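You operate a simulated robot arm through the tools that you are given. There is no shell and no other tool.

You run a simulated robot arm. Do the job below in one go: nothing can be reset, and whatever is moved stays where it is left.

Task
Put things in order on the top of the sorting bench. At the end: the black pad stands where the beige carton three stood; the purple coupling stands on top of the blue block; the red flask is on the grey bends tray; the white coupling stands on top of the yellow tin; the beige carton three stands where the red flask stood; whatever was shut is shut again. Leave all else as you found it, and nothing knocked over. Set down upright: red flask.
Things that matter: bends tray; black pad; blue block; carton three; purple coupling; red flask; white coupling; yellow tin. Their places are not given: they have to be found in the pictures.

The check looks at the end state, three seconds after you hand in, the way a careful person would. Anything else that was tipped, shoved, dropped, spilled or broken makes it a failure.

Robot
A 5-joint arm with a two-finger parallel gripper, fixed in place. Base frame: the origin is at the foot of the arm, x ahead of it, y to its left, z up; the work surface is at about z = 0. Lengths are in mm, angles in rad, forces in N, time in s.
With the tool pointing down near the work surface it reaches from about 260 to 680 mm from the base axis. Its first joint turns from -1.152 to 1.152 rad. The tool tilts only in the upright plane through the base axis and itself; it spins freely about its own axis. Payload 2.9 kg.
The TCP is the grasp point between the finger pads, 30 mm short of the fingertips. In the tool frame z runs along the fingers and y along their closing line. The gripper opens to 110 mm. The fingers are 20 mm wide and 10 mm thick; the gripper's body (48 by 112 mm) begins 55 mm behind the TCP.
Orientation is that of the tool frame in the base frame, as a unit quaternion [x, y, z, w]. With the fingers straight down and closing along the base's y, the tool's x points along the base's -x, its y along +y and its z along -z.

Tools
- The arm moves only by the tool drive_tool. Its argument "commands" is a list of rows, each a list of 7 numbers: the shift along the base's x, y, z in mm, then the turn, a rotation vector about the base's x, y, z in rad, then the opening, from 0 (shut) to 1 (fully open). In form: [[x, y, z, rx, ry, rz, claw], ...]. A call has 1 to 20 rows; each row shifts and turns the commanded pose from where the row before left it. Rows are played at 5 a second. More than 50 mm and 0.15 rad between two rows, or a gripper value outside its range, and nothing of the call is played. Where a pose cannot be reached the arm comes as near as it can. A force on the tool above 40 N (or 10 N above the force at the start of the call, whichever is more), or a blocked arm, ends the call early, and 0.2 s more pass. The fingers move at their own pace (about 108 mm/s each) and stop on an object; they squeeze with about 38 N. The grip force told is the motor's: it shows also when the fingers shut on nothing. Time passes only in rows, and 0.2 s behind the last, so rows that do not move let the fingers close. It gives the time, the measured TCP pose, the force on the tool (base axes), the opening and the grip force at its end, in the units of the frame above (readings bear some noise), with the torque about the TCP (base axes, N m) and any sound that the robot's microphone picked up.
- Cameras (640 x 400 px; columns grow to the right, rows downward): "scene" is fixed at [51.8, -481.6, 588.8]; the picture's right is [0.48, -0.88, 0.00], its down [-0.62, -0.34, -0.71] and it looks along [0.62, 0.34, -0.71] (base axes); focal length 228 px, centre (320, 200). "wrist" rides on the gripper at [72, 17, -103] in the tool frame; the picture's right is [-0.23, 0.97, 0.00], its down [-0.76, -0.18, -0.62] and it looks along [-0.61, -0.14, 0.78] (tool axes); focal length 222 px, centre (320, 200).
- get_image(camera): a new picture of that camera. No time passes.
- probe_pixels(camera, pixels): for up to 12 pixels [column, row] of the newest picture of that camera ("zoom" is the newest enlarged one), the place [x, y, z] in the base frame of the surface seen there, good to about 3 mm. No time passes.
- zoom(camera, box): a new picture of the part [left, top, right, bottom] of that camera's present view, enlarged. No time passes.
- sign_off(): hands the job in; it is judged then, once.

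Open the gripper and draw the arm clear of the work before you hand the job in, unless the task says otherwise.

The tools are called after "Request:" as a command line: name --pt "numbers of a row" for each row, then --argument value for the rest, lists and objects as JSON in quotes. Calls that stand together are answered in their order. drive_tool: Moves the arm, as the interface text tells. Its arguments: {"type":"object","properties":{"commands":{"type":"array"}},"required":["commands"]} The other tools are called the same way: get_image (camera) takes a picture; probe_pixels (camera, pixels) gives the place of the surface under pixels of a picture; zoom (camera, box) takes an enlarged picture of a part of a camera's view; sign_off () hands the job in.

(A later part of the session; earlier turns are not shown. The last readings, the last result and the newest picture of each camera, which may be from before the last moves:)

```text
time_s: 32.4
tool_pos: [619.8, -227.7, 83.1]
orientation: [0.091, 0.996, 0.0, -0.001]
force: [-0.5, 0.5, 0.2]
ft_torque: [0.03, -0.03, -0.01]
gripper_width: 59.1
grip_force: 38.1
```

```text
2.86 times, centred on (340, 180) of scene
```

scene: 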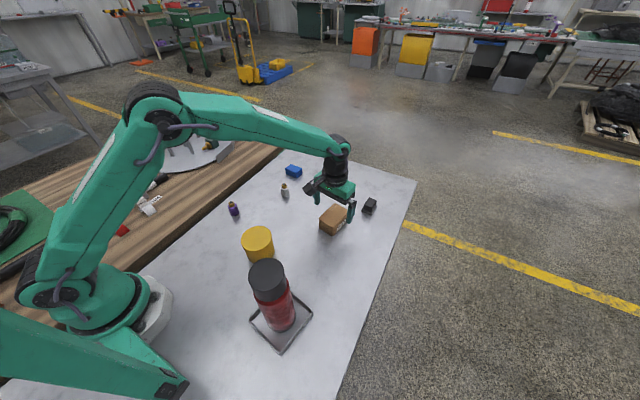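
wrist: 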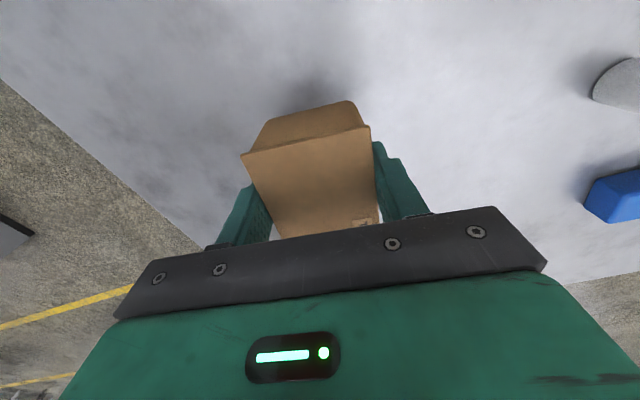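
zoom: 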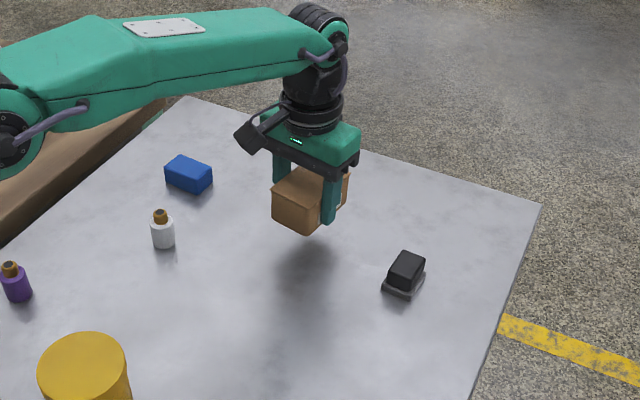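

At (620,-228,83) with the carton above the flask's old place. I'll lower it to about 3 mm above the bench, then by small steps until it touches.

Request:
drive_tool --pt "0.8 -0.5 -15 0 0 0 0.4" --pt "0 0 -15 0 0 0 0.4" --pt "0 0 -8 0 0 0 0.4" --pt "0 0 -4 0 0 0 0.4" --pt "0 0 0 0 0 0 0.4"

Request:
drive_tool --pt "0 0 -1 0 0 0 0.4" --pt "0 0 -1 0 0 0 0.4" --pt "0 0 0 0 0 0 0.4"

```text
time_s: 33.6
tool_pos: [622.3, -229.4, 38.6]
orientation: [0.091, 0.996, 0.0, 0.0]
force: [0.3, 0.0, -0.6]
ft_torque: [-0.01, 0.01, 0.04]
gripper_width: 59.3
grip_force: 37.9
```

```text
time_s: 34.4
tool_pos: [622.1, -228.4, 36.9]
orientation: [0.091, 0.996, -0.001, 0.0]
force: [-0.2, -0.2, -0.4]
ft_torque: [0.0, -0.04, -0.03]
gripper_width: 59.0
grip_force: 37.9
```

No contact shown at z≈37. I'll lower another millimetre or so.

Request:
drive_tool --pt "0 0 -0.8 0 0 0 0.4" --pt "0 0 0 0 0 0 0.4"

Request:
zoom --camera "scene" --box '[290, 140, 390, 230]'

```text
time_s: 35.0
tool_pos: [622.5, -227.8, 37.2]
orientation: [0.091, 0.996, 0.0, 0.0]
force: [0.3, 0.3, 0.9]
ft_torque: [-0.03, -0.01, 0.01]
gripper_width: 59.2
grip_force: 37.8
```

```text
4.44 times, centred on (340, 185) of scene
```

zoom: 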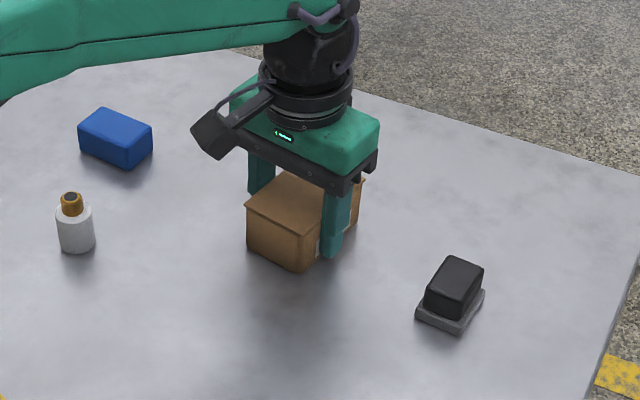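

The contact isn't clear yet (0.9 N). I'll take another small step down.

Request:
drive_tool --pt "0 0 -0.8 0 0 0 0.4" --pt "0 0 0 0 0 0 0.4"

```text
time_s: 35.6
tool_pos: [620.9, -227.7, 37.1]
orientation: [0.092, 0.996, 0.0, 0.001]
force: [-3.8, 0.3, 10.8]
ft_torque: [0.04, 0.25, 0.01]
gripper_width: 59.1
grip_force: 37.9
```

Contact with the bench at 10.8 N. I'll ease up 0.5 mm and open the fingers in stages.

Request:
drive_tool --pt "0 0 0.6 0 0 0 0.4" --pt "0 0 0 0 0 0 0.54" --pt "0 0 0 0 0 0 0.6" --pt "0 0 0 0 0 0 0.75" --pt "0 0 0 0 0 0 1" --pt "0 0 0 0 0 0 1"

Request:
drive_tool --pt "0 0 10 0 0 0 1" --pt "0 0 20 0 0 0 1" --pt "0 0 20 0 0 0 1" --pt "-20 0 20 0 0 0 1" --pt "-30 -20 30 0 0 0 1" --pt "-30 -20 30 0 0 0 1" --pt "0 0 0 0 0 0 1"

Request:
get_image --camera "wrist"

Request:
get_image --camera "scene"

```text
time_s: 37.0
tool_pos: [620.9, -228.8, 35.8]
orientation: [0.091, 0.996, 0.0, 0.001]
force: [0.5, -0.1, 0.1]
ft_torque: [0.01, 0.0, 0.02]
gripper_width: 110.0
grip_force: 0.1
```

```text
time_s: 38.6
tool_pos: [540.5, -270.4, 166.2]
orientation: [0.091, 0.996, 0.0, 0.0]
force: [0.1, 0.2, 0.2]
ft_torque: [0.0, 0.01, -0.01]
gripper_width: 109.6
grip_force: 0.0
```

```text
taken
```

wrist: 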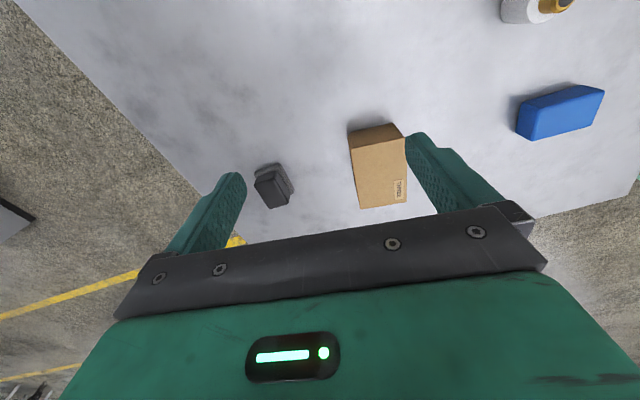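

```text
taken
```

scene: 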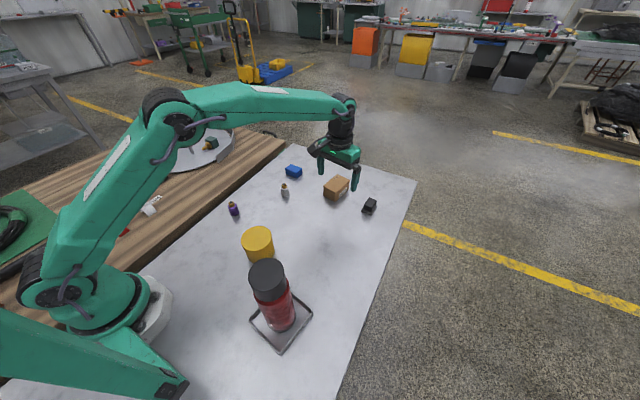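

The carton is standing at its new place. I'll zoom in on the pad and carton in the wrist view for exact measurement.

Request:
zoom --camera "wrist" --box '[235, 140, 315, 220]'

Request:
probe_pixels --camera "zoom" --pixels '[[165, 275], [265, 245], [240, 345], [330, 335], [280, 310], [190, 210], [320, 195], [410, 310], [290, 225], [370, 260]]'

Request:
probe_pixels --camera "wrist" --pixels '[[351, 150], [403, 137], [363, 206], [405, 201], [378, 170]]'

```text
5.00 times, centred on (275, 180) of wrist
```

zoom: 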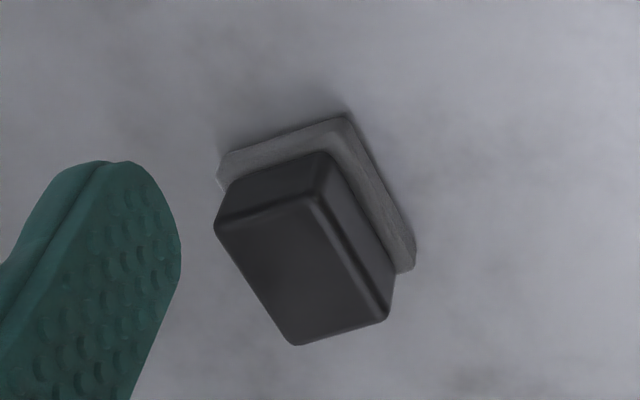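

```text
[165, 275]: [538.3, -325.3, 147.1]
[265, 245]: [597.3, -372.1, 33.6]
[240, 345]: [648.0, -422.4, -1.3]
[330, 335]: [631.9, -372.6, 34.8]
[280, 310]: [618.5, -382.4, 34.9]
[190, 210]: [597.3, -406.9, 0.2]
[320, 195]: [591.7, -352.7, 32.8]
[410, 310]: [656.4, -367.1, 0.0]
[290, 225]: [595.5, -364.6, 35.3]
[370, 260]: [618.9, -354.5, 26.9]
```

```text
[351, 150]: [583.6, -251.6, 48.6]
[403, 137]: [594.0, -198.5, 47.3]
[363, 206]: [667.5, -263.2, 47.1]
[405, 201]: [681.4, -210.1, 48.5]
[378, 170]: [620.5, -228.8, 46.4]
```

The carton centre is at (631.6,-230.9), which matches the flask's old place. Next I'll probe the pad's top-face and base corners.

Request:
probe_pixels --camera "zoom" --pixels '[[222, 226], [310, 202], [384, 314], [297, 340], [303, 270], [222, 165], [342, 122], [408, 262], [325, 160], [390, 275], [235, 190], [340, 190]]'

Request:
zoom --camera "scene" --box '[350, 190, 390, 220]'

```text
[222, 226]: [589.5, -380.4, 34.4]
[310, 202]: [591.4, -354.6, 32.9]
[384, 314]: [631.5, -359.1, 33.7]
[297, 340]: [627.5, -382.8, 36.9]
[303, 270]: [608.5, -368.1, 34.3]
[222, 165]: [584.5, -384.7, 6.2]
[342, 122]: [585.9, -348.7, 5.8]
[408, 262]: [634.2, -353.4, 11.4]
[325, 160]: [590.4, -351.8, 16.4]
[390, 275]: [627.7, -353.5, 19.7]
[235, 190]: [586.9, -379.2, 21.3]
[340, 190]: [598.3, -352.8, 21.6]
```

```text
13.33 times, centred on (370, 205) of scene
```

zoom: 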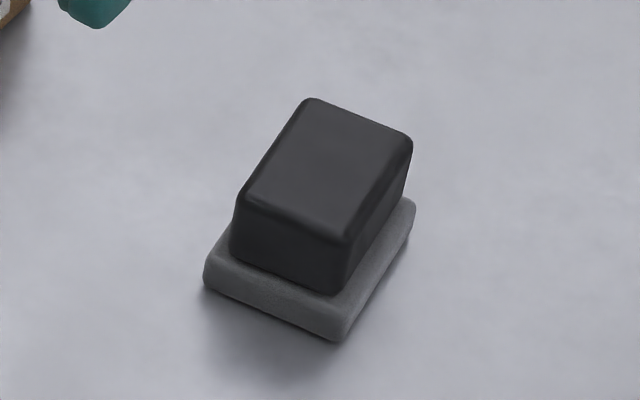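

The pad centre is about (609,-370), yaw -0.085, r≈712, with a black block (40×27, z 9–35) on a grey foot (50×37). It's beyond the stated vertical reach, so I'll test how far a vertical tool really gets at a safe height.

Request:
drive_tool --pt "20 -30 -10 0 0 0.095 0.6" --pt "20 -30 -10 0 0 0 0.6" --pt "20 -30 -10 0 0 0 0.6" --pt "9 -10 -10 0 0 0 0.6" --pt "0 0 0 0 0 0 0.6" --pt "0 0 0 0 0 0 0.6"

```text
time_s: 40.0
tool_pos: [576.3, -350.6, 121.3]
orientation: [0.043, 0.999, 0.0, -0.001]
force: [0.2, 0.4, -0.3]
ft_torque: [-0.01, 0.03, -0.01]
gripper_width: 65.9
grip_force: 0.1
out of reach, approached as far as the arm can: row 3, 4
```

Vertical reach at z=121 tops out at r≈675, so I'll tilt outward by 0.2 rad in the radial plane (azimuth -0.546), keeping the fingers nearly aligned to the pad, and move over it at z≈100.

Request:
drive_tool --pt "0 0 0 0 0 -0.065 0.55" --pt "0 0 0 -0.0519 -0.0855 0 0.55" --pt "0 0 0 -0.0519 -0.0855 0 0.55" --pt "13 -7.7 -10 0 0 0 0.55" --pt "13.3 -7.8 -10 0 0 0 0.55" --pt "0 0 0 0 0 0 0.55" --pt "0 0 0 0 0 0 0.55"

Request:
get_image --camera "wrist"

Request:
zoom --camera "scene" --box '[300, 100, 420, 230]'

```text
time_s: 41.6
tool_pos: [603.7, -364.6, 101.5]
orientation: [0.075, 0.992, -0.044, 0.089]
force: [-0.9, -1.1, -0.8]
ft_torque: [0.0, 0.0, 0.03]
gripper_width: 60.7
grip_force: 0.1
```

```text
taken
```

wrist: 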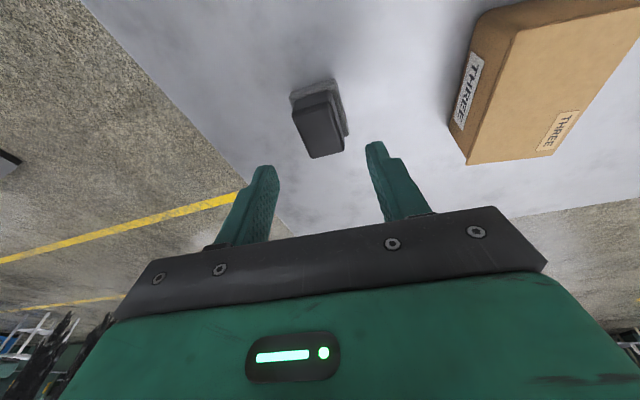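

```text
3.08 times, centred on (360, 165) of scene
```

zoom: 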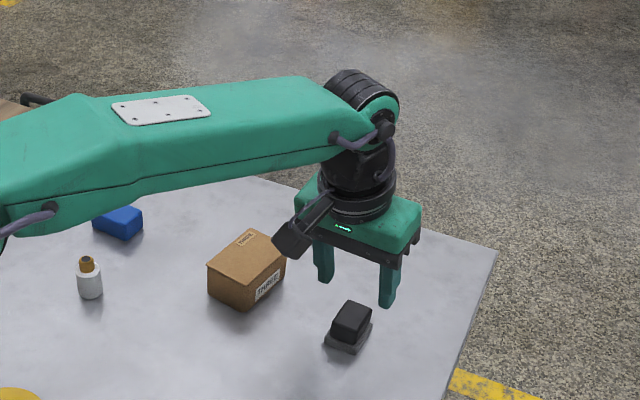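

Reached (603.7,-364.6,101.5) with tilt 0.2; the pad is in view at (320,120). I'll zoom in and probe it once more before descending.

Request:
zoom --camera "wrist" --box '[260, 60, 380, 180]'

Request:
probe_pixels --camera "wrist" --pixels '[[294, 109], [328, 101], [342, 147], [312, 156], [318, 128], [291, 97], [333, 82], [347, 134]]'

```text
3.33 times, centred on (320, 120) of wrist
```

zoom: 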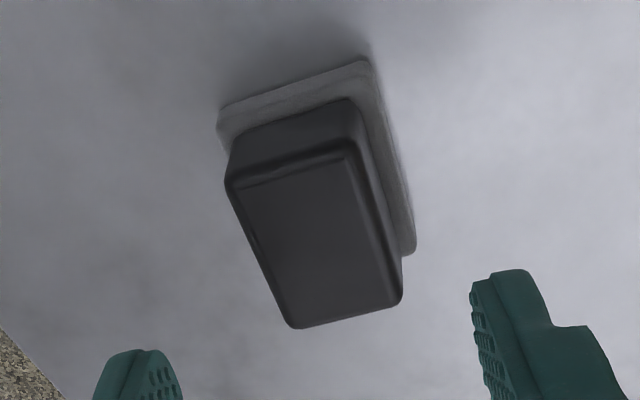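

```text
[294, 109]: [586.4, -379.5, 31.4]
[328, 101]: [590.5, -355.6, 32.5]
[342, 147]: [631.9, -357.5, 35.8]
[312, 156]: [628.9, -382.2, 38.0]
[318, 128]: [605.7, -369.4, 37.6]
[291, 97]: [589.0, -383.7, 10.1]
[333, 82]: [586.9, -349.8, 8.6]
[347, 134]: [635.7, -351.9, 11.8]
```

The pad centre is (609.3,-369), and the tool is lined up within about 1 mm. I'll descend to z≈44 with the fingers at 60 mm.

Request:
drive_tool --pt "-0.5 0 -20 0 0 0 0.55" --pt "0 0 -20 0 0 0 0.55" --pt "0 0 -10 0 0 0 0.55" --pt "0 0 -7 0 0 0 0.55" --pt "0 0 0 0 0 0 0.55"

Request:
get_image --camera "wrist"

Request:
zoom --camera "scene" --box '[320, 130, 420, 230]'

```text
time_s: 42.8
tool_pos: [604.5, -366.2, 44.3]
orientation: [0.076, 0.992, -0.045, 0.089]
force: [-0.9, 0.5, -0.2]
ft_torque: [0.01, 0.03, -0.03]
gripper_width: 60.2
grip_force: 0.0
```

```text
taken
```

wrist: 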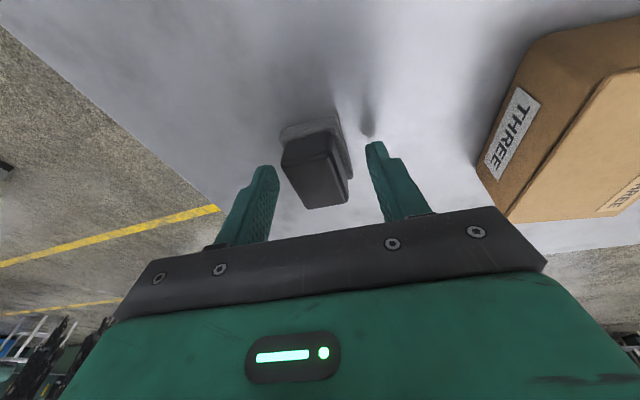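

```text
4.00 times, centred on (370, 180) of scene
```

zoom: 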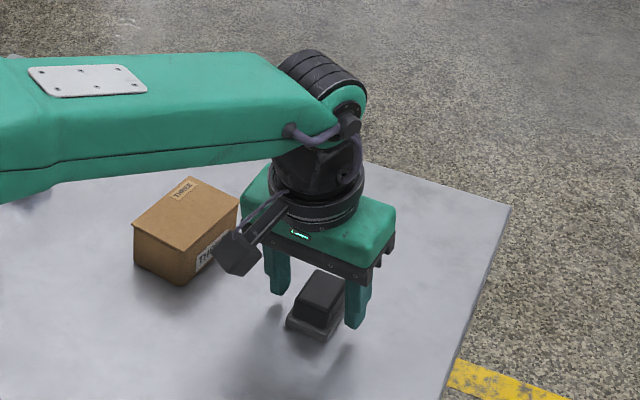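

The fingers are on both sides of the black block. I'll close them gradually.

Request:
drive_tool --pt "0 0 0 0 0 0 0.4" --pt "0 0 0 0 0 0 0.32" --pt "0 0 0 0 0 0 0.26" --pt "0 0 0 0 0 0 0.2" --pt "0 0 0 0 0 0 0.12" --pt "0 0 0 0 0 0 0.12"

Request:
get_image --camera "wrist"

Request:
zoom --camera "scene" --box '[330, 170, 390, 230]'

```text
time_s: 44.2
tool_pos: [604.7, -366.1, 44.4]
orientation: [0.076, 0.992, -0.045, 0.09]
force: [-2.3, -2.0, 11.2]
ft_torque: [0.09, 0.16, 0.08]
gripper_width: 31.2
grip_force: 38.2
```

```text
taken
```

wrist: 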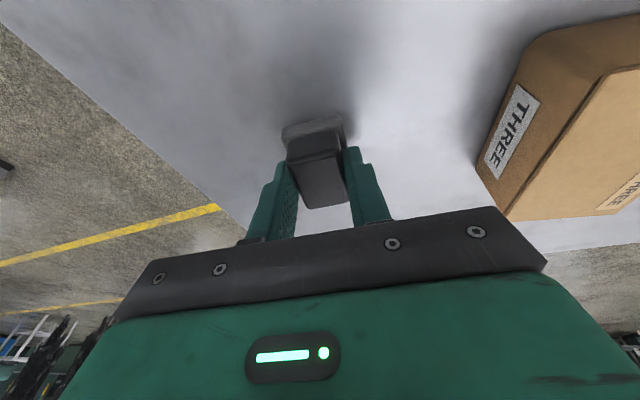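

```text
6.67 times, centred on (360, 200) of scene
```

zoom: 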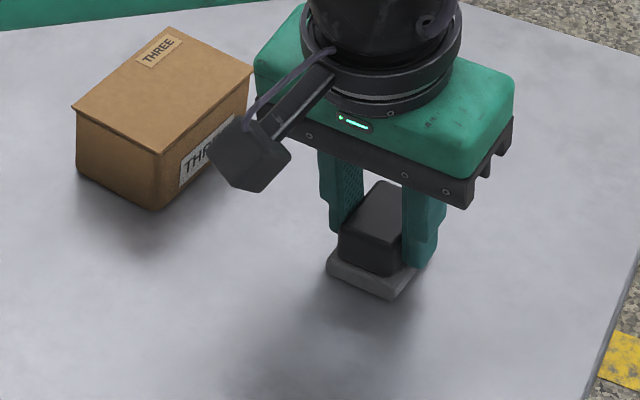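

Gripped at 31 mm with 38 N, and a slight upward reaction of 11 N. I'll lift slowly and watch how the pad hangs.

Request:
drive_tool --pt "0 0 2 0 0 0 0.12" --pt "0 0 4 0 0 0 0.12" --pt "0 0 8 0 0 0 0.12" --pt "0 0 10 0 0 0 0.12" --pt "0 0 10 0 0 0 0.12" --pt "0 0 0 0 0 0 0.12"

Request:
get_image --camera "wrist"

Request:
zoom --camera "scene" --box '[330, 160, 390, 220]'

```text
time_s: 45.6
tool_pos: [603.5, -366.1, 78.0]
orientation: [0.075, 0.992, -0.045, 0.089]
force: [0.0, 0.2, 0.2]
ft_torque: [0.05, 0.0, 0.02]
gripper_width: 30.7
grip_force: 38.1
```

```text
taken
```

wrist: 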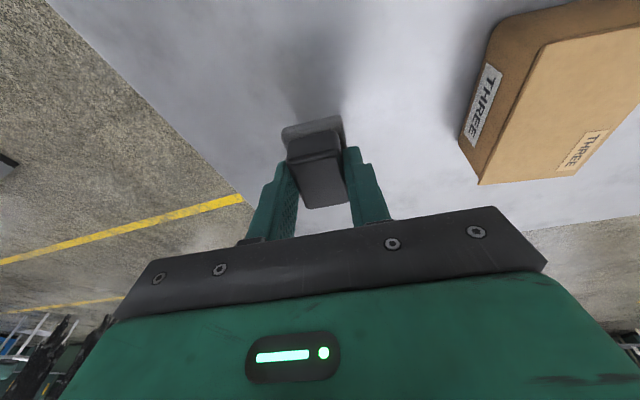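

```text
6.67 times, centred on (360, 190) of scene
```

zoom: 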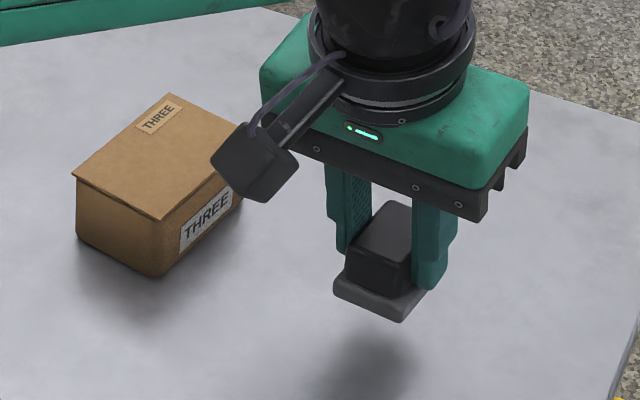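

The pad came up in one piece with its grey foot, bottom at about z 33. I'll carry it inward to the carton's old place, TCP target (484.8,-285.9).

Request:
drive_tool --pt "-29.8 20 5 0 0 0.003 0.12" --pt "-29.8 20 0 0 0 0.003 0.12" --pt "-29.8 20 0 0 0 0.003 0.12" --pt "-29.8 20.2 0 0 0 0.003 0.12" --pt "0 0 0 0 0 0 0.12" --pt "0 0 -10 0 0 0 0.12" --pt "0 0 -10 0 0 0 0.12" --pt "0 0 -10 0 0 0 0.12" --pt "0 0 0 0 0 0 0.12"

Request:
get_image --camera "wrist"

Request:
zoom --camera "scene" --box '[300, 180, 370, 250]'

```text
time_s: 47.6
tool_pos: [485.2, -283.8, 52.3]
orientation: [0.069, 0.993, -0.044, 0.089]
force: [0.5, 0.1, 0.4]
ft_torque: [-0.01, -0.01, -0.02]
gripper_width: 30.7
grip_force: 37.7
```

```text
taken
```

wrist: 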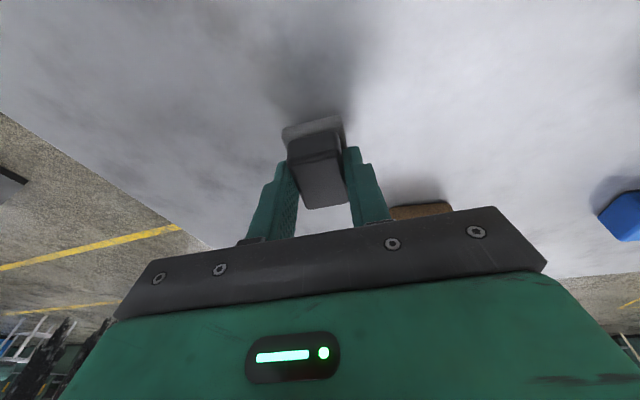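

```text
5.71 times, centred on (335, 215) of scene
```

zoom: 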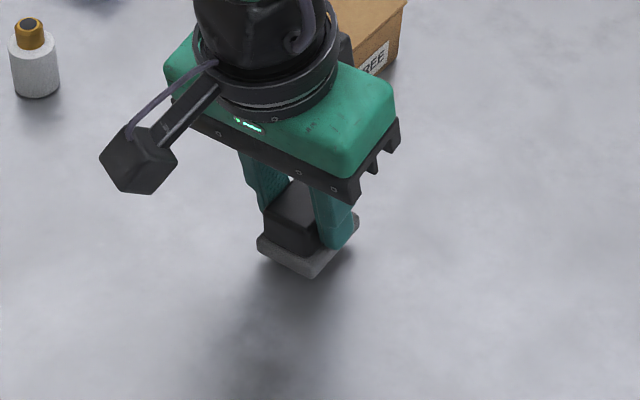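

Pad bottom is about 8 mm above the bench at the right spot. I'll shift 1.5 mm in y and lower in small steps to contact.

Request:
drive_tool --pt "0 -1.5 -3 0 0 0 0.12" --pt "0 0 -2 0 0 0 0.12" --pt "0 0 -1 0 0 0 0.12" --pt "0 0 0 0 0 0 0.12"

Request:
drive_tool --pt "0 0 -0.8 0 0 0 0.12" --pt "0 0 0 0 0 0 0.12"

```text
time_s: 48.6
tool_pos: [485.4, -285.7, 45.5]
orientation: [0.07, 0.993, -0.044, 0.089]
force: [-0.2, 0.1, -0.7]
ft_torque: [-0.02, 0.0, 0.0]
gripper_width: 30.8
grip_force: 38.2
```

```text
time_s: 49.2
tool_pos: [486.7, -287.4, 45.6]
orientation: [0.069, 0.993, -0.044, 0.089]
force: [0.6, 0.0, -1.1]
ft_torque: [-0.01, -0.01, 0.01]
gripper_width: 31.0
grip_force: 38.2
```

No contact yet. I'll take further 0.8 mm steps.

Request:
drive_tool --pt "0 0 -0.8 0 0 0 0.12" --pt "0 0 0 0 0 0 0.12"

Request:
drive_tool --pt "0 0 -0.6 0 0 0 0.12" --pt "0 0 0 0 0 0 0.12"

Request:
zoom --camera "scene" --box '[310, 190, 360, 240]'

```text
time_s: 49.8
tool_pos: [485.4, -285.8, 44.6]
orientation: [0.069, 0.993, -0.045, 0.089]
force: [-0.7, 0.2, 1.3]
ft_torque: [0.05, 0.07, 0.02]
gripper_width: 30.8
grip_force: 38.1
```

```text
time_s: 50.4
tool_pos: [484.8, -287.4, 45.5]
orientation: [0.07, 0.993, -0.044, 0.089]
force: [-1.3, 2.4, 5.2]
ft_torque: [0.23, 0.14, 0.01]
gripper_width: 30.6
grip_force: 38.1
```

```text
8.00 times, centred on (335, 215) of scene
```

zoom: 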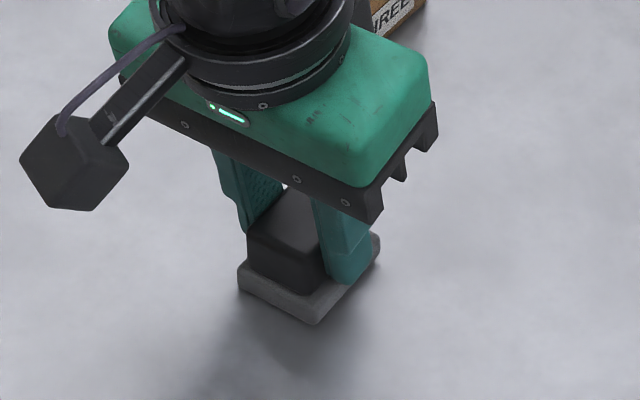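

The pad touches the bench (5 N). I'll press another half millimetre to seat it, then open the fingers in stages.

Request:
drive_tool --pt "0 0 -0.6 0 0 0 0.12" --pt "0 0 0 0 0 0 0.28" --pt "0 0 0 0 0 0 0.32" --pt "0 0 0 0 0 0 0.4" --pt "0 0 0 0 0 0 0.55" --pt "0 0 0 0 0 0 0.65" --pt "0 0 0 0 0 0 0.65"

Request:
get_image --camera "wrist"

Request:
zoom --camera "scene" --box '[310, 190, 360, 240]'

```text
time_s: 52.0
tool_pos: [485.0, -285.7, 43.4]
orientation: [0.07, 0.993, -0.044, 0.088]
force: [-0.4, -0.1, 0.2]
ft_torque: [-0.02, 0.03, -0.02]
gripper_width: 71.4
grip_force: 0.1
```

```text
taken
```

wrist: 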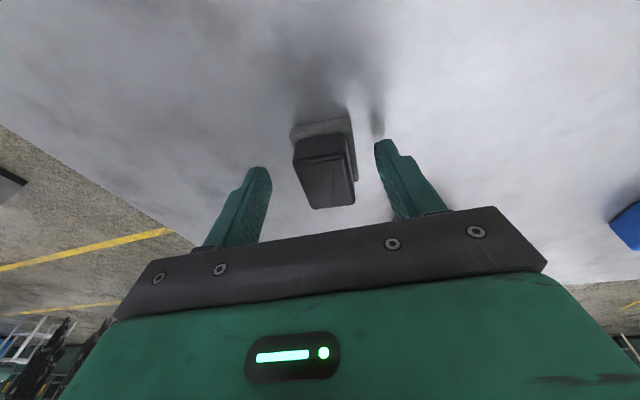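

```text
8.00 times, centred on (335, 215) of scene
```

zoom: 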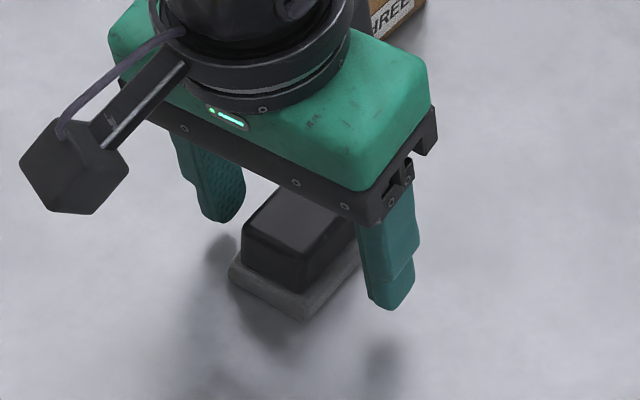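

The pad now stands flat and free. I'll go straight up, untilt the tool and move towards the white coupling.

Request:
drive_tool --pt "0 0 10 0 0 0 0.65" --pt "0 0 25 0 0 0 0.65" --pt "0 0 30 0 0 0 0.65" --pt "0 0 30 0.0519 0.0855 0 0.65" --pt "0 0 30 0.0519 0.0855 0 0.65" --pt "-10 40 0 0 0 0.07 0.65" --pt "-10 40 0 0 0 0.07 0.65" --pt "-10 40 0 0 0 0 0.65" --pt "-10 40 0 0 0 0 0.65" --pt "0 30 0 0 0 0 0.65" --pt "0 0 0 0 0 0 0.65"

Request:
get_image --camera "wrist"

Request:
get_image --camera "scene"

```text
time_s: 54.4
tool_pos: [447.3, -96.0, 169.0]
orientation: [0.0, 1.0, 0.0, 0.0]
force: [0.6, -0.6, 0.5]
ft_torque: [0.02, 0.02, -0.02]
gripper_width: 71.8
grip_force: 0.1
```

```text
taken
```

wrist: 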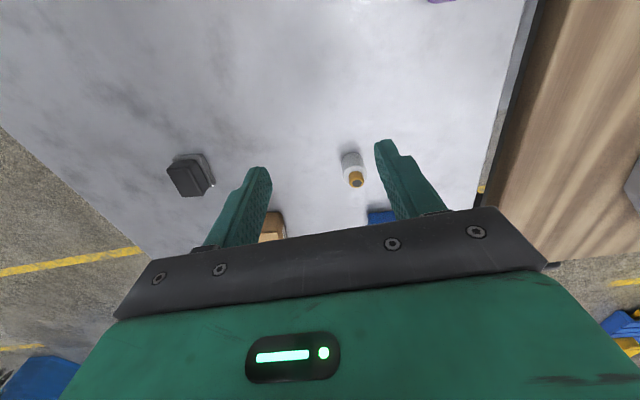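

```text
taken
```

scene: 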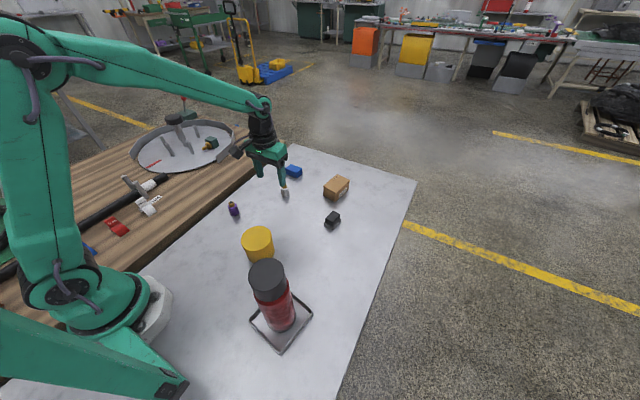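

The white coupling is at (353,168) in the wrist view. I'll zoom in on it and on the pad's new place to measure both.

Request:
zoom --camera "scene" --box '[310, 195, 360, 235]'

Request:
probe_pixels --camera "scene" --pixels '[[333, 214], [330, 222], [327, 220], [338, 214], [262, 232], [245, 236], [270, 236], [257, 228], [257, 243], [257, 260]]'

Request:
zoom --camera "wrist" --box '[320, 135, 390, 205]'

Request:
probe_pixels --camera "zoom" --pixels '[[330, 390], [335, 350], [290, 230], [340, 215], [220, 260], [350, 280], [260, 170], [290, 300]]'

```text
10.00 times, centred on (335, 215) of scene
```

zoom: 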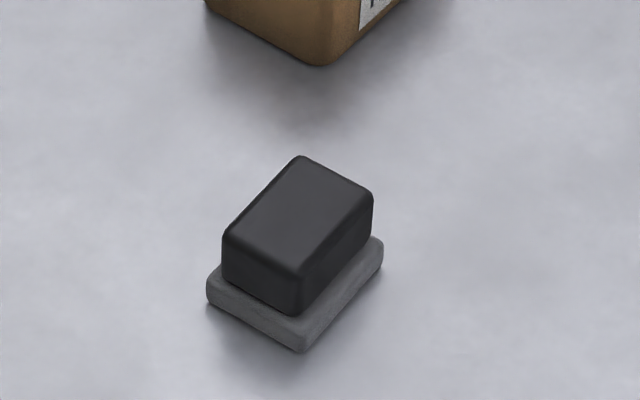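

```text
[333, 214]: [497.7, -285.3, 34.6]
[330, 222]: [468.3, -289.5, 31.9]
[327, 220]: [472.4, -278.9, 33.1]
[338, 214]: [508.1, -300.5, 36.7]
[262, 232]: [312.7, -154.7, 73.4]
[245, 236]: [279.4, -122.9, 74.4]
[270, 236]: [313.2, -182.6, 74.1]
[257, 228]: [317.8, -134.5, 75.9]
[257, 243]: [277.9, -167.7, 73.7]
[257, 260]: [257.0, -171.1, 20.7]
```

```text
5.71 times, centred on (355, 170) of wrist
```

zoom: 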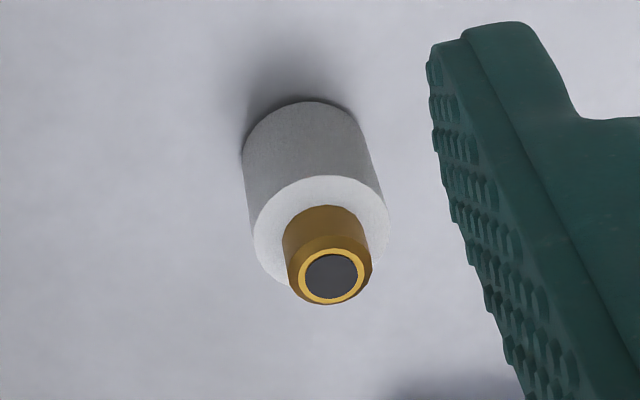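

```text
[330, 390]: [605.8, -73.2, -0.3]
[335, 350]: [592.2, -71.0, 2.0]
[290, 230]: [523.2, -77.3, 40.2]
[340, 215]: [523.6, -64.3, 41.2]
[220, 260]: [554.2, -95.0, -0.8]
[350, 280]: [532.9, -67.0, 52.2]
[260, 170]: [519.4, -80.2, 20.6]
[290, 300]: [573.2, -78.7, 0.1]
```

The coupling is a white cylinder about 28 mm across up to z≈40 with a gold nozzle to z≈52. I'll probe its outline points and the pad's corner points for precise centres.

Request:
probe_pixels --camera "zoom" --pixels '[[333, 278], [305, 278], [361, 278], [333, 256], [333, 298], [262, 235], [380, 220], [315, 182], [275, 265], [300, 140], [255, 190], [370, 180]]'

Request:
probe_pixels --camera "scene" --pixels '[[333.2, 211.2], [339.8, 214.6], [333, 221.5], [325.8, 218.7], [284.5, 188], [284.5, 184], [284.5, 193]]'

```text
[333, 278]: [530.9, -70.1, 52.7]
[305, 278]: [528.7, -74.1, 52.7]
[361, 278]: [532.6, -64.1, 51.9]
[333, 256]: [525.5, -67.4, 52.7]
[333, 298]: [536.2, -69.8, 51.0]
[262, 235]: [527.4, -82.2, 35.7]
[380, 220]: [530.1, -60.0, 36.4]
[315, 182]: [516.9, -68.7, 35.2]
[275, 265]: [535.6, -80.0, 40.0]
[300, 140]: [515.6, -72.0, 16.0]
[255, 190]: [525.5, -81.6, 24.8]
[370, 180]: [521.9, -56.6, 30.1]
```

```text
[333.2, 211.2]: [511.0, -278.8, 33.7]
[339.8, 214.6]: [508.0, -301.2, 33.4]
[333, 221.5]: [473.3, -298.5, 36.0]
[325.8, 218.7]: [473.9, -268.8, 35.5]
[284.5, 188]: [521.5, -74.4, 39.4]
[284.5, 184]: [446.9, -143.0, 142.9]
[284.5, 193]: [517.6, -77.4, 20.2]
```

Pad centre is now (491.5,-287), within about 2 mm of the carton's old centre. The white coupling's axis is (530,-70); I'll move above it and descend to z≈100 for a check.

Request:
drive_tool --pt "41 13 -15 0 0 0 0.6" --pt "41.7 13 -15 0 0 0 0.6" --pt "0 0 -20 0 0 0 0.6" --pt "0 0 -20 0 0 0 0.6" --pt "0 0 0 0 0 0 0.6"

Request:
get_image --camera "wrist"

Request:
zoom --camera "scene" --box '[220, 210, 300, 280]'

```text
time_s: 55.6
tool_pos: [527.8, -68.7, 98.4]
orientation: [0.0, 1.0, 0.0, 0.0]
force: [0.3, 0.1, 0.1]
ft_torque: [0.0, -0.01, 0.0]
gripper_width: 66.2
grip_force: 0.1
```

```text
taken
```

wrist: 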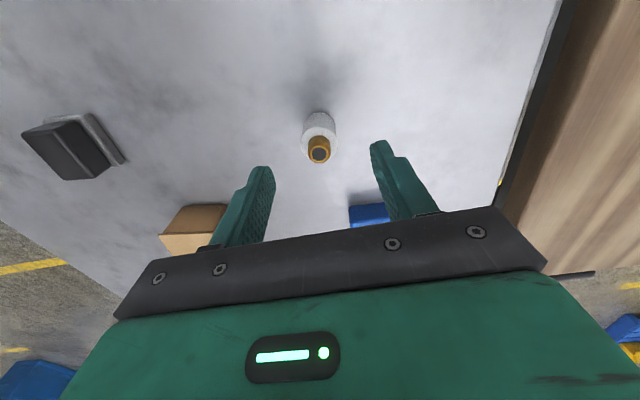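

```text
5.71 times, centred on (260, 245) of scene
```

zoom: 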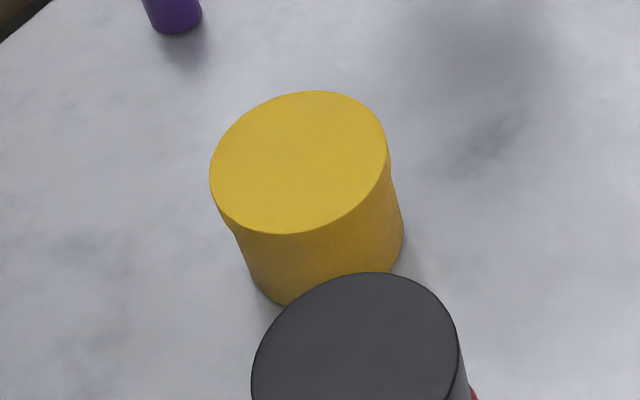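

The view shows the coupling centred between the fingers. I'll probe the tin's top rim in the scene zoom ((214,175), (385,150), (310,95), (290,230)) and the coupling in the wrist view.

Request:
probe_pixels --camera "zoom" --pixels '[[216, 175], [383, 150], [312, 95], [290, 230], [300, 162], [240, 125], [365, 110], [230, 215], [360, 205]]'

Request:
probe_pixels --camera "wrist" --pixels '[[319, 154], [312, 154], [327, 154], [319, 147], [319, 162], [303, 137], [335, 135], [319, 127], [318, 115], [315, 130]]'

```text
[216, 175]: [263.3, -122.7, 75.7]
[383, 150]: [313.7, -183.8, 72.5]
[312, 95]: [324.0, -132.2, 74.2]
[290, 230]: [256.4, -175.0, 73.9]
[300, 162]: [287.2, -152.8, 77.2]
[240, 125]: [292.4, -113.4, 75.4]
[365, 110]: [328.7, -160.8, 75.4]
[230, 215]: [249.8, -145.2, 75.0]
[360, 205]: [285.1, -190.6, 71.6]
```

```text
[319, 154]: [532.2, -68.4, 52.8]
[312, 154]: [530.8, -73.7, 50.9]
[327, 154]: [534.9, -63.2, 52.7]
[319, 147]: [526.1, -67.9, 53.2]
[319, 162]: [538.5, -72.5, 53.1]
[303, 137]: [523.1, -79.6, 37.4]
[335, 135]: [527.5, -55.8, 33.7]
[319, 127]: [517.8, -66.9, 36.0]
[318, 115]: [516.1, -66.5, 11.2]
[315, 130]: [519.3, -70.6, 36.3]
```

Coupling axis about (531.5,-69); tin top centre (289,-153), z≈74.5, radius 39. I'll descend around the coupling to z≈37.

Request:
drive_tool --pt "2.5 -0.3 -20 0 0 0 0.6" --pt "0 0 -20 0 0 0 0.6" --pt "0 0 -14 0 0 0 0.6" --pt "0 0 -7 0 0 0 0.6" --pt "0 0 0 0 0 0 0.6"

Request:
get_image --camera "wrist"

```text
time_s: 56.8
tool_pos: [531.5, -70.3, 37.1]
orientation: [0.0, 1.0, 0.0, 0.0]
force: [-0.2, 0.8, 0.2]
ft_torque: [0.01, 0.0, -0.01]
gripper_width: 65.8
grip_force: 0.1
```

```text
taken
```

wrist: 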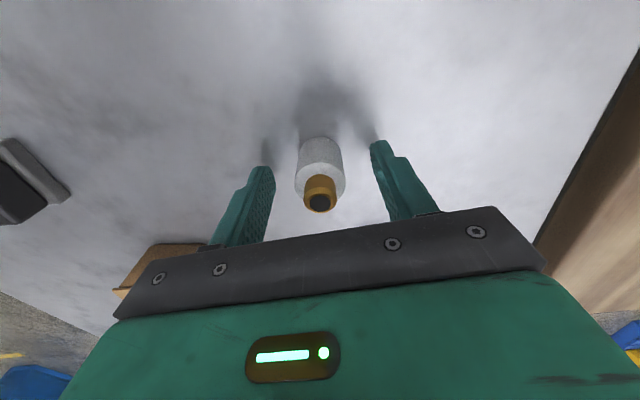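

The coupling is centred between the fingers. I'll close them on the white body.

Request:
drive_tool --pt "0 0 0 0 0 0 0.42" --pt "0 0 0 0 0 0 0.34" --pt "0 0 0 0 0 0 0.28" --pt "0 0 0 0 0 0 0.22" --pt "0 0 0 0 0 0 0.12" --pt "0 0 0 0 0 0 0.12"

Request:
drive_tool --pt "0 0 4 0 0 0 0.12" --pt "0 0 10 0 0 0 0.12" --pt "0 0 16 0 0 0 0.12" --pt "0 0 0 0 0 0 0.12"

Request:
get_image --camera "wrist"

Request:
zoom --camera "scene" --box '[250, 140, 330, 220]'

```text
time_s: 58.2
tool_pos: [531.0, -69.8, 37.8]
orientation: [0.001, 1.0, 0.0, 0.0]
force: [0.1, 0.1, 0.6]
ft_torque: [-0.02, -0.01, 0.02]
gripper_width: 27.9
grip_force: 37.8
```

```text
time_s: 59.2
tool_pos: [530.4, -70.8, 67.8]
orientation: [0.0, 1.0, 0.0, -0.001]
force: [-0.4, 0.9, -0.5]
ft_torque: [0.01, 0.0, 0.03]
gripper_width: 28.3
grip_force: 38.3
```

```text
taken
```

wrist: 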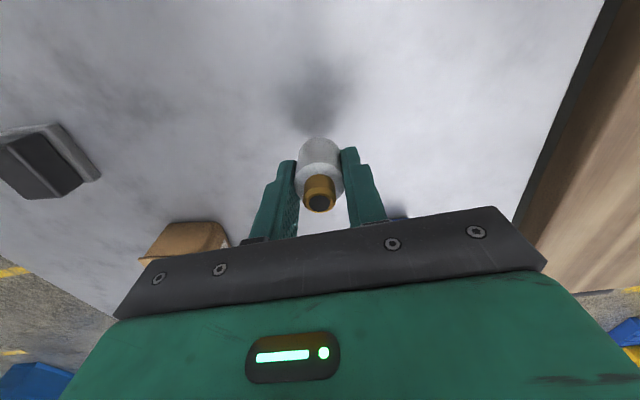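

```text
5.00 times, centred on (290, 180) of scene
```

zoom: 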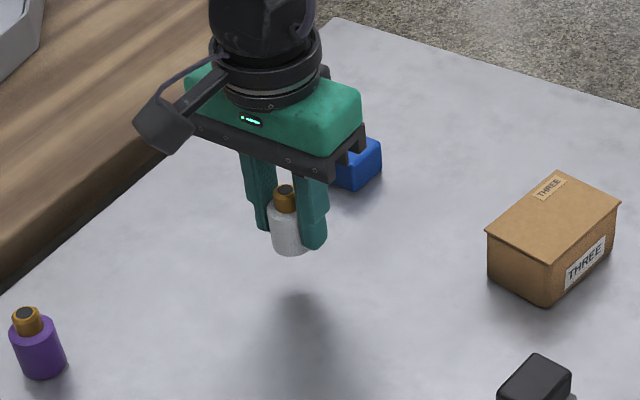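

The white coupling is held upright. I'll raise it to z≈165 and carry it above the tin's centre (289,-153).

Request:
drive_tool --pt "0 0 30 0 0 0 0.12" --pt "0 0 35 0 0 0 0.12" --pt "0 0 32 0 0 0 0.12" --pt "-40.2 -13.7 0 0 0 0 0.12" --pt "-40.2 -13.7 0 0 0 0 0.12" --pt "-40.2 -13.7 0 0 0 0 0.12" --pt "-40.2 -13.7 0 0 0 0 0.12" --pt "-40.2 -13.7 0 0 0 0 0.12" --pt "-40.2 -13.7 0 0 0 0 0.12" --pt "0 0 0 0 0 0 0.12" --pt "0 0 0 0 0 0 0.12"

Request:
get_image --camera "wrist"

Request:
get_image --camera "scene"

```text
time_s: 61.6
tool_pos: [290.5, -153.5, 164.3]
orientation: [0.0, 1.0, 0.0, 0.0]
force: [0.6, -0.5, -0.5]
ft_torque: [0.02, -0.02, -0.02]
gripper_width: 28.0
grip_force: 38.1
```

```text
taken
```

wrist: 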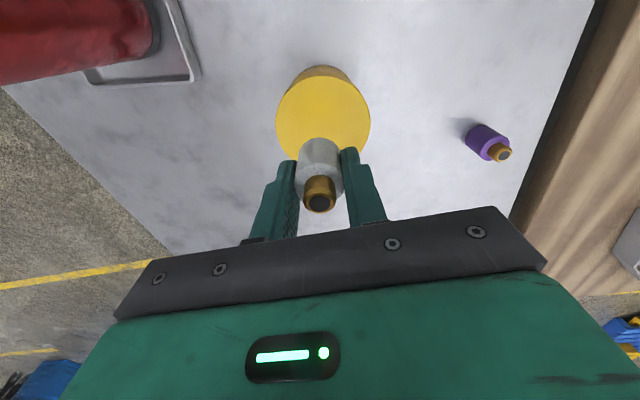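

```text
taken
```

scene: 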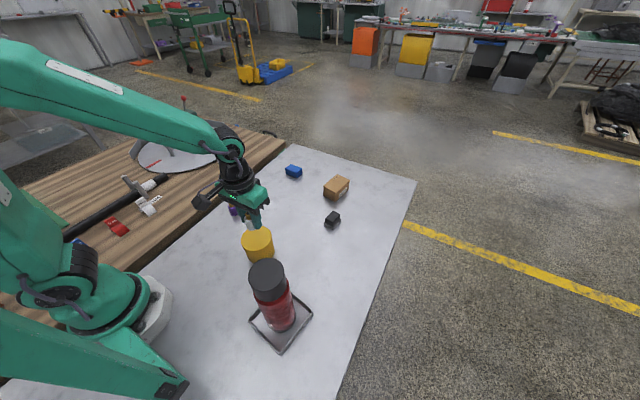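

The coupling hangs over the tin. I'll probe the tin's rim in the wrist view at (278,122), (368,122), (322,80) and (285,140) to double-check its centre.

Request:
probe_pixels --camera "wrist" --pixels '[[279, 120], [367, 120], [322, 80], [290, 148], [357, 148], [295, 92], [352, 92]]'

```text
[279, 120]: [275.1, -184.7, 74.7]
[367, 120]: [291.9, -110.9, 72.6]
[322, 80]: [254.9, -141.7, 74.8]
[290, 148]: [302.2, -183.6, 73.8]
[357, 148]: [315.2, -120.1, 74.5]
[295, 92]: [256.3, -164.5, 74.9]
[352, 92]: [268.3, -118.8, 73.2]
```

Both views put the tin centre near (290,-151.5). I'll adjust slightly and lower to about 10 mm above the tin.

Request:
drive_tool --pt "-0.5 1.5 -15 0 0 0 0.12" --pt "0 0 -15 0 0 0 0.12" --pt "0 0 -10 0 0 0 0.12" --pt "0 0 -5 0 0 0 0.12" --pt "0 0 0 0 0 0 0.12"

Request:
drive_tool --pt "0 0 -2 0 0 0 0.12" --pt "0 0 -1.5 0 0 0 0.12" --pt "0 0 0 0 0 0 0.12"

Request:
zoom --camera "scene" --box '[210, 180, 310, 280]'

```text
time_s: 62.8
tool_pos: [289.2, -151.6, 118.6]
orientation: [0.0, 1.0, 0.0, 0.0]
force: [-0.2, 0.8, -0.3]
ft_torque: [0.0, -0.02, 0.02]
gripper_width: 28.0
grip_force: 38.2
```

```text
time_s: 63.6
tool_pos: [288.9, -151.3, 115.4]
orientation: [0.0, 1.0, 0.0, 0.0]
force: [0.1, -0.4, -1.4]
ft_torque: [0.01, 0.0, 0.0]
gripper_width: 27.9
grip_force: 38.0
```

```text
4.00 times, centred on (260, 230) of scene
```

zoom: 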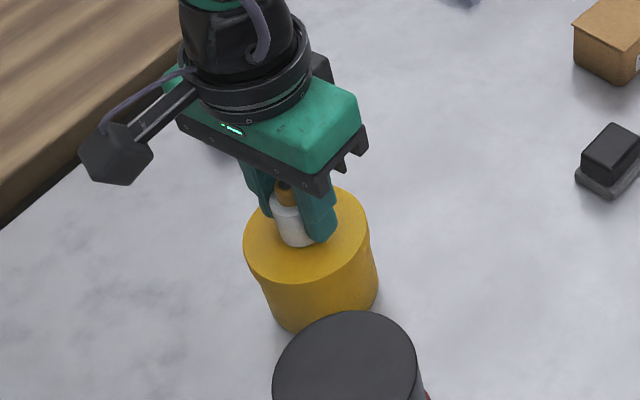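

The coupling is a few millimetres above the tin's middle. I'll step down by about a millimetre at a time until contact.

Request:
drive_tool --pt "0 0 -1 0 0 0 0.12" --pt "0 0 0 0 0 0 0.12"

Request:
drive_tool --pt "0 0 -0.8 0 0 0 0.12" --pt "0 0 0 0 0 0 0.12"

```text
time_s: 64.2
tool_pos: [289.3, -150.6, 114.9]
orientation: [0.0, 1.0, -0.001, 0.001]
force: [-0.3, -0.1, -0.2]
ft_torque: [0.02, -0.03, 0.02]
gripper_width: 28.1
grip_force: 37.3
```

```text
time_s: 64.8
tool_pos: [288.9, -151.9, 114.2]
orientation: [0.0, 1.0, 0.001, 0.001]
force: [0.1, -0.2, -0.5]
ft_torque: [0.0, -0.02, -0.01]
gripper_width: 27.9
grip_force: 37.9
```

No contact yet at z≈114. Continuing with small steps.

Request:
drive_tool --pt "0 0 -0.8 0 0 0 0.12" --pt "0 0 0 0 0 0 0.12"

Request:
drive_tool --pt "0 0 -0.7 0 0 0 0.12" --pt "0 0 0 0 0 0 0.12"

```text
time_s: 65.4
tool_pos: [288.9, -151.8, 112.8]
orientation: [0.0, 1.0, 0.0, 0.0]
force: [-0.4, -0.4, -0.4]
ft_torque: [-0.01, 0.01, -0.01]
gripper_width: 27.8
grip_force: 37.7
```

```text
time_s: 66.0
tool_pos: [289.9, -152.1, 112.6]
orientation: [0.0, 1.0, -0.001, 0.0]
force: [-1.6, 2.5, 6.7]
ft_torque: [0.11, 0.07, 0.0]
gripper_width: 27.9
grip_force: 37.5
```

Contact with the tin top (6.7 N). I'll ease off slightly and open the fingers in stages.

Request:
drive_tool --pt "0 0 0.3 0 0 0 0.12" --pt "0 0 0 0 0 0 0.27" --pt "0 0 0 0 0 0 0.31" --pt "0 0 0 0 0 0 0.4" --pt "0 0 0 0 0 0 0.5" --pt "0 0 0 0 0 0 0.55"

Request:
get_image --camera "wrist"

Request:
zoom --camera "scene" --box '[210, 180, 310, 280]'

```text
time_s: 67.4
tool_pos: [288.7, -152.2, 113.0]
orientation: [0.0, 1.0, 0.0, 0.001]
force: [1.0, -0.1, 0.5]
ft_torque: [0.02, 0.0, 0.01]
gripper_width: 60.9
grip_force: 0.0
```

```text
taken
```

wrist: 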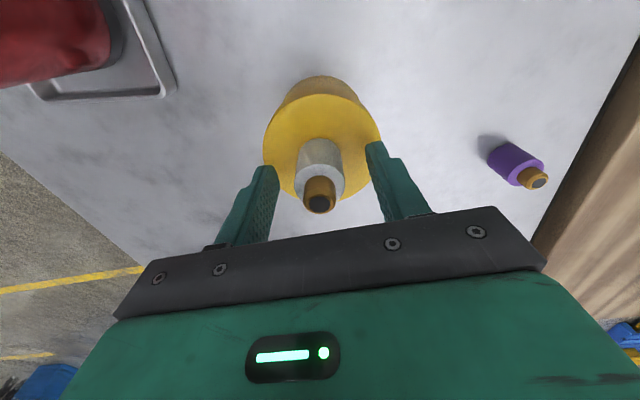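

```text
4.00 times, centred on (260, 230) of scene
```

zoom: 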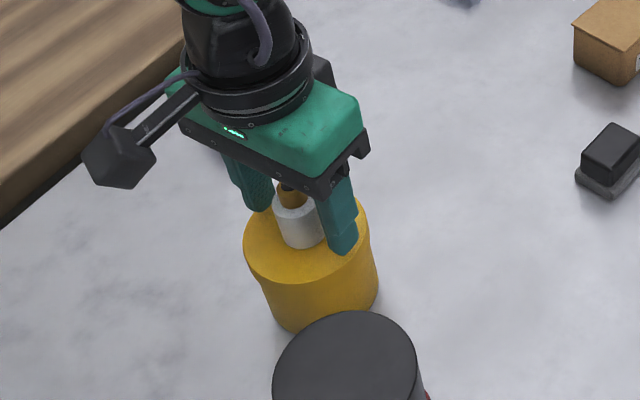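

The white coupling stands on the tin. I'll rise straight up, then move over towards the purple coupling.

Request:
drive_tool --pt "0 0 10 0 0 0 0.55" --pt "0 0 20 0 0 0 0.55" --pt "0 0 30 0 0 0 0.55" --pt "0 0 30 0 0 0 0.55" --pt "5 40 0 0 0 0 0.55" --pt "5 40 0 0 0 0 0.55" --pt "5 40 0 0 0 0 0.55" --pt "5 40 0 0 0 0 0.55" --pt "0 0 -20 0 0 0 0.55" --pt "0 0 0 0 0 0 0.55"

Request:
get_image --camera "wrist"

Request:
get_image --camera "scene"

```text
time_s: 69.6
tool_pos: [308.4, 10.7, 183.0]
orientation: [0.0, 1.0, -0.001, 0.001]
force: [0.2, 0.4, -1.0]
ft_torque: [-0.01, 0.01, -0.01]
gripper_width: 60.6
grip_force: 0.0
```

```text
taken
```

wrist: 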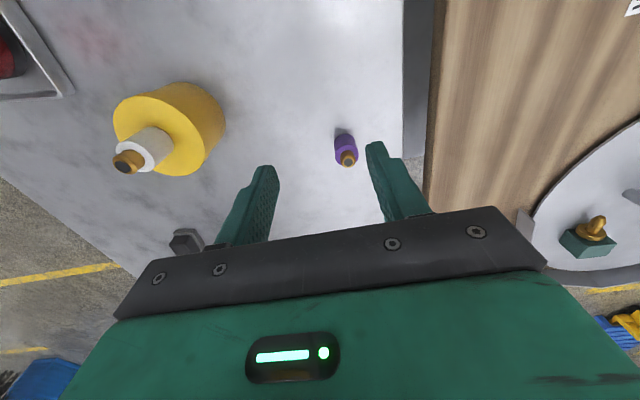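

```text
taken
```

scene: 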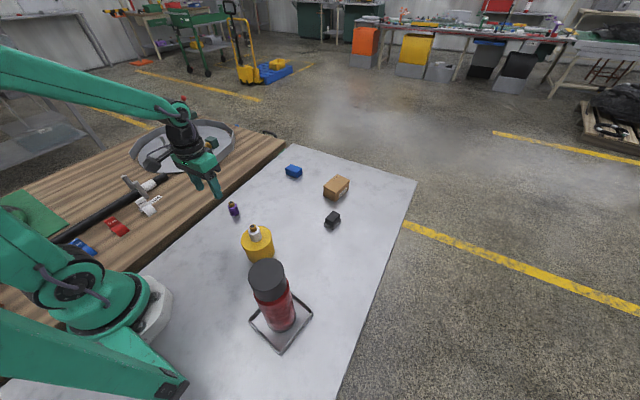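

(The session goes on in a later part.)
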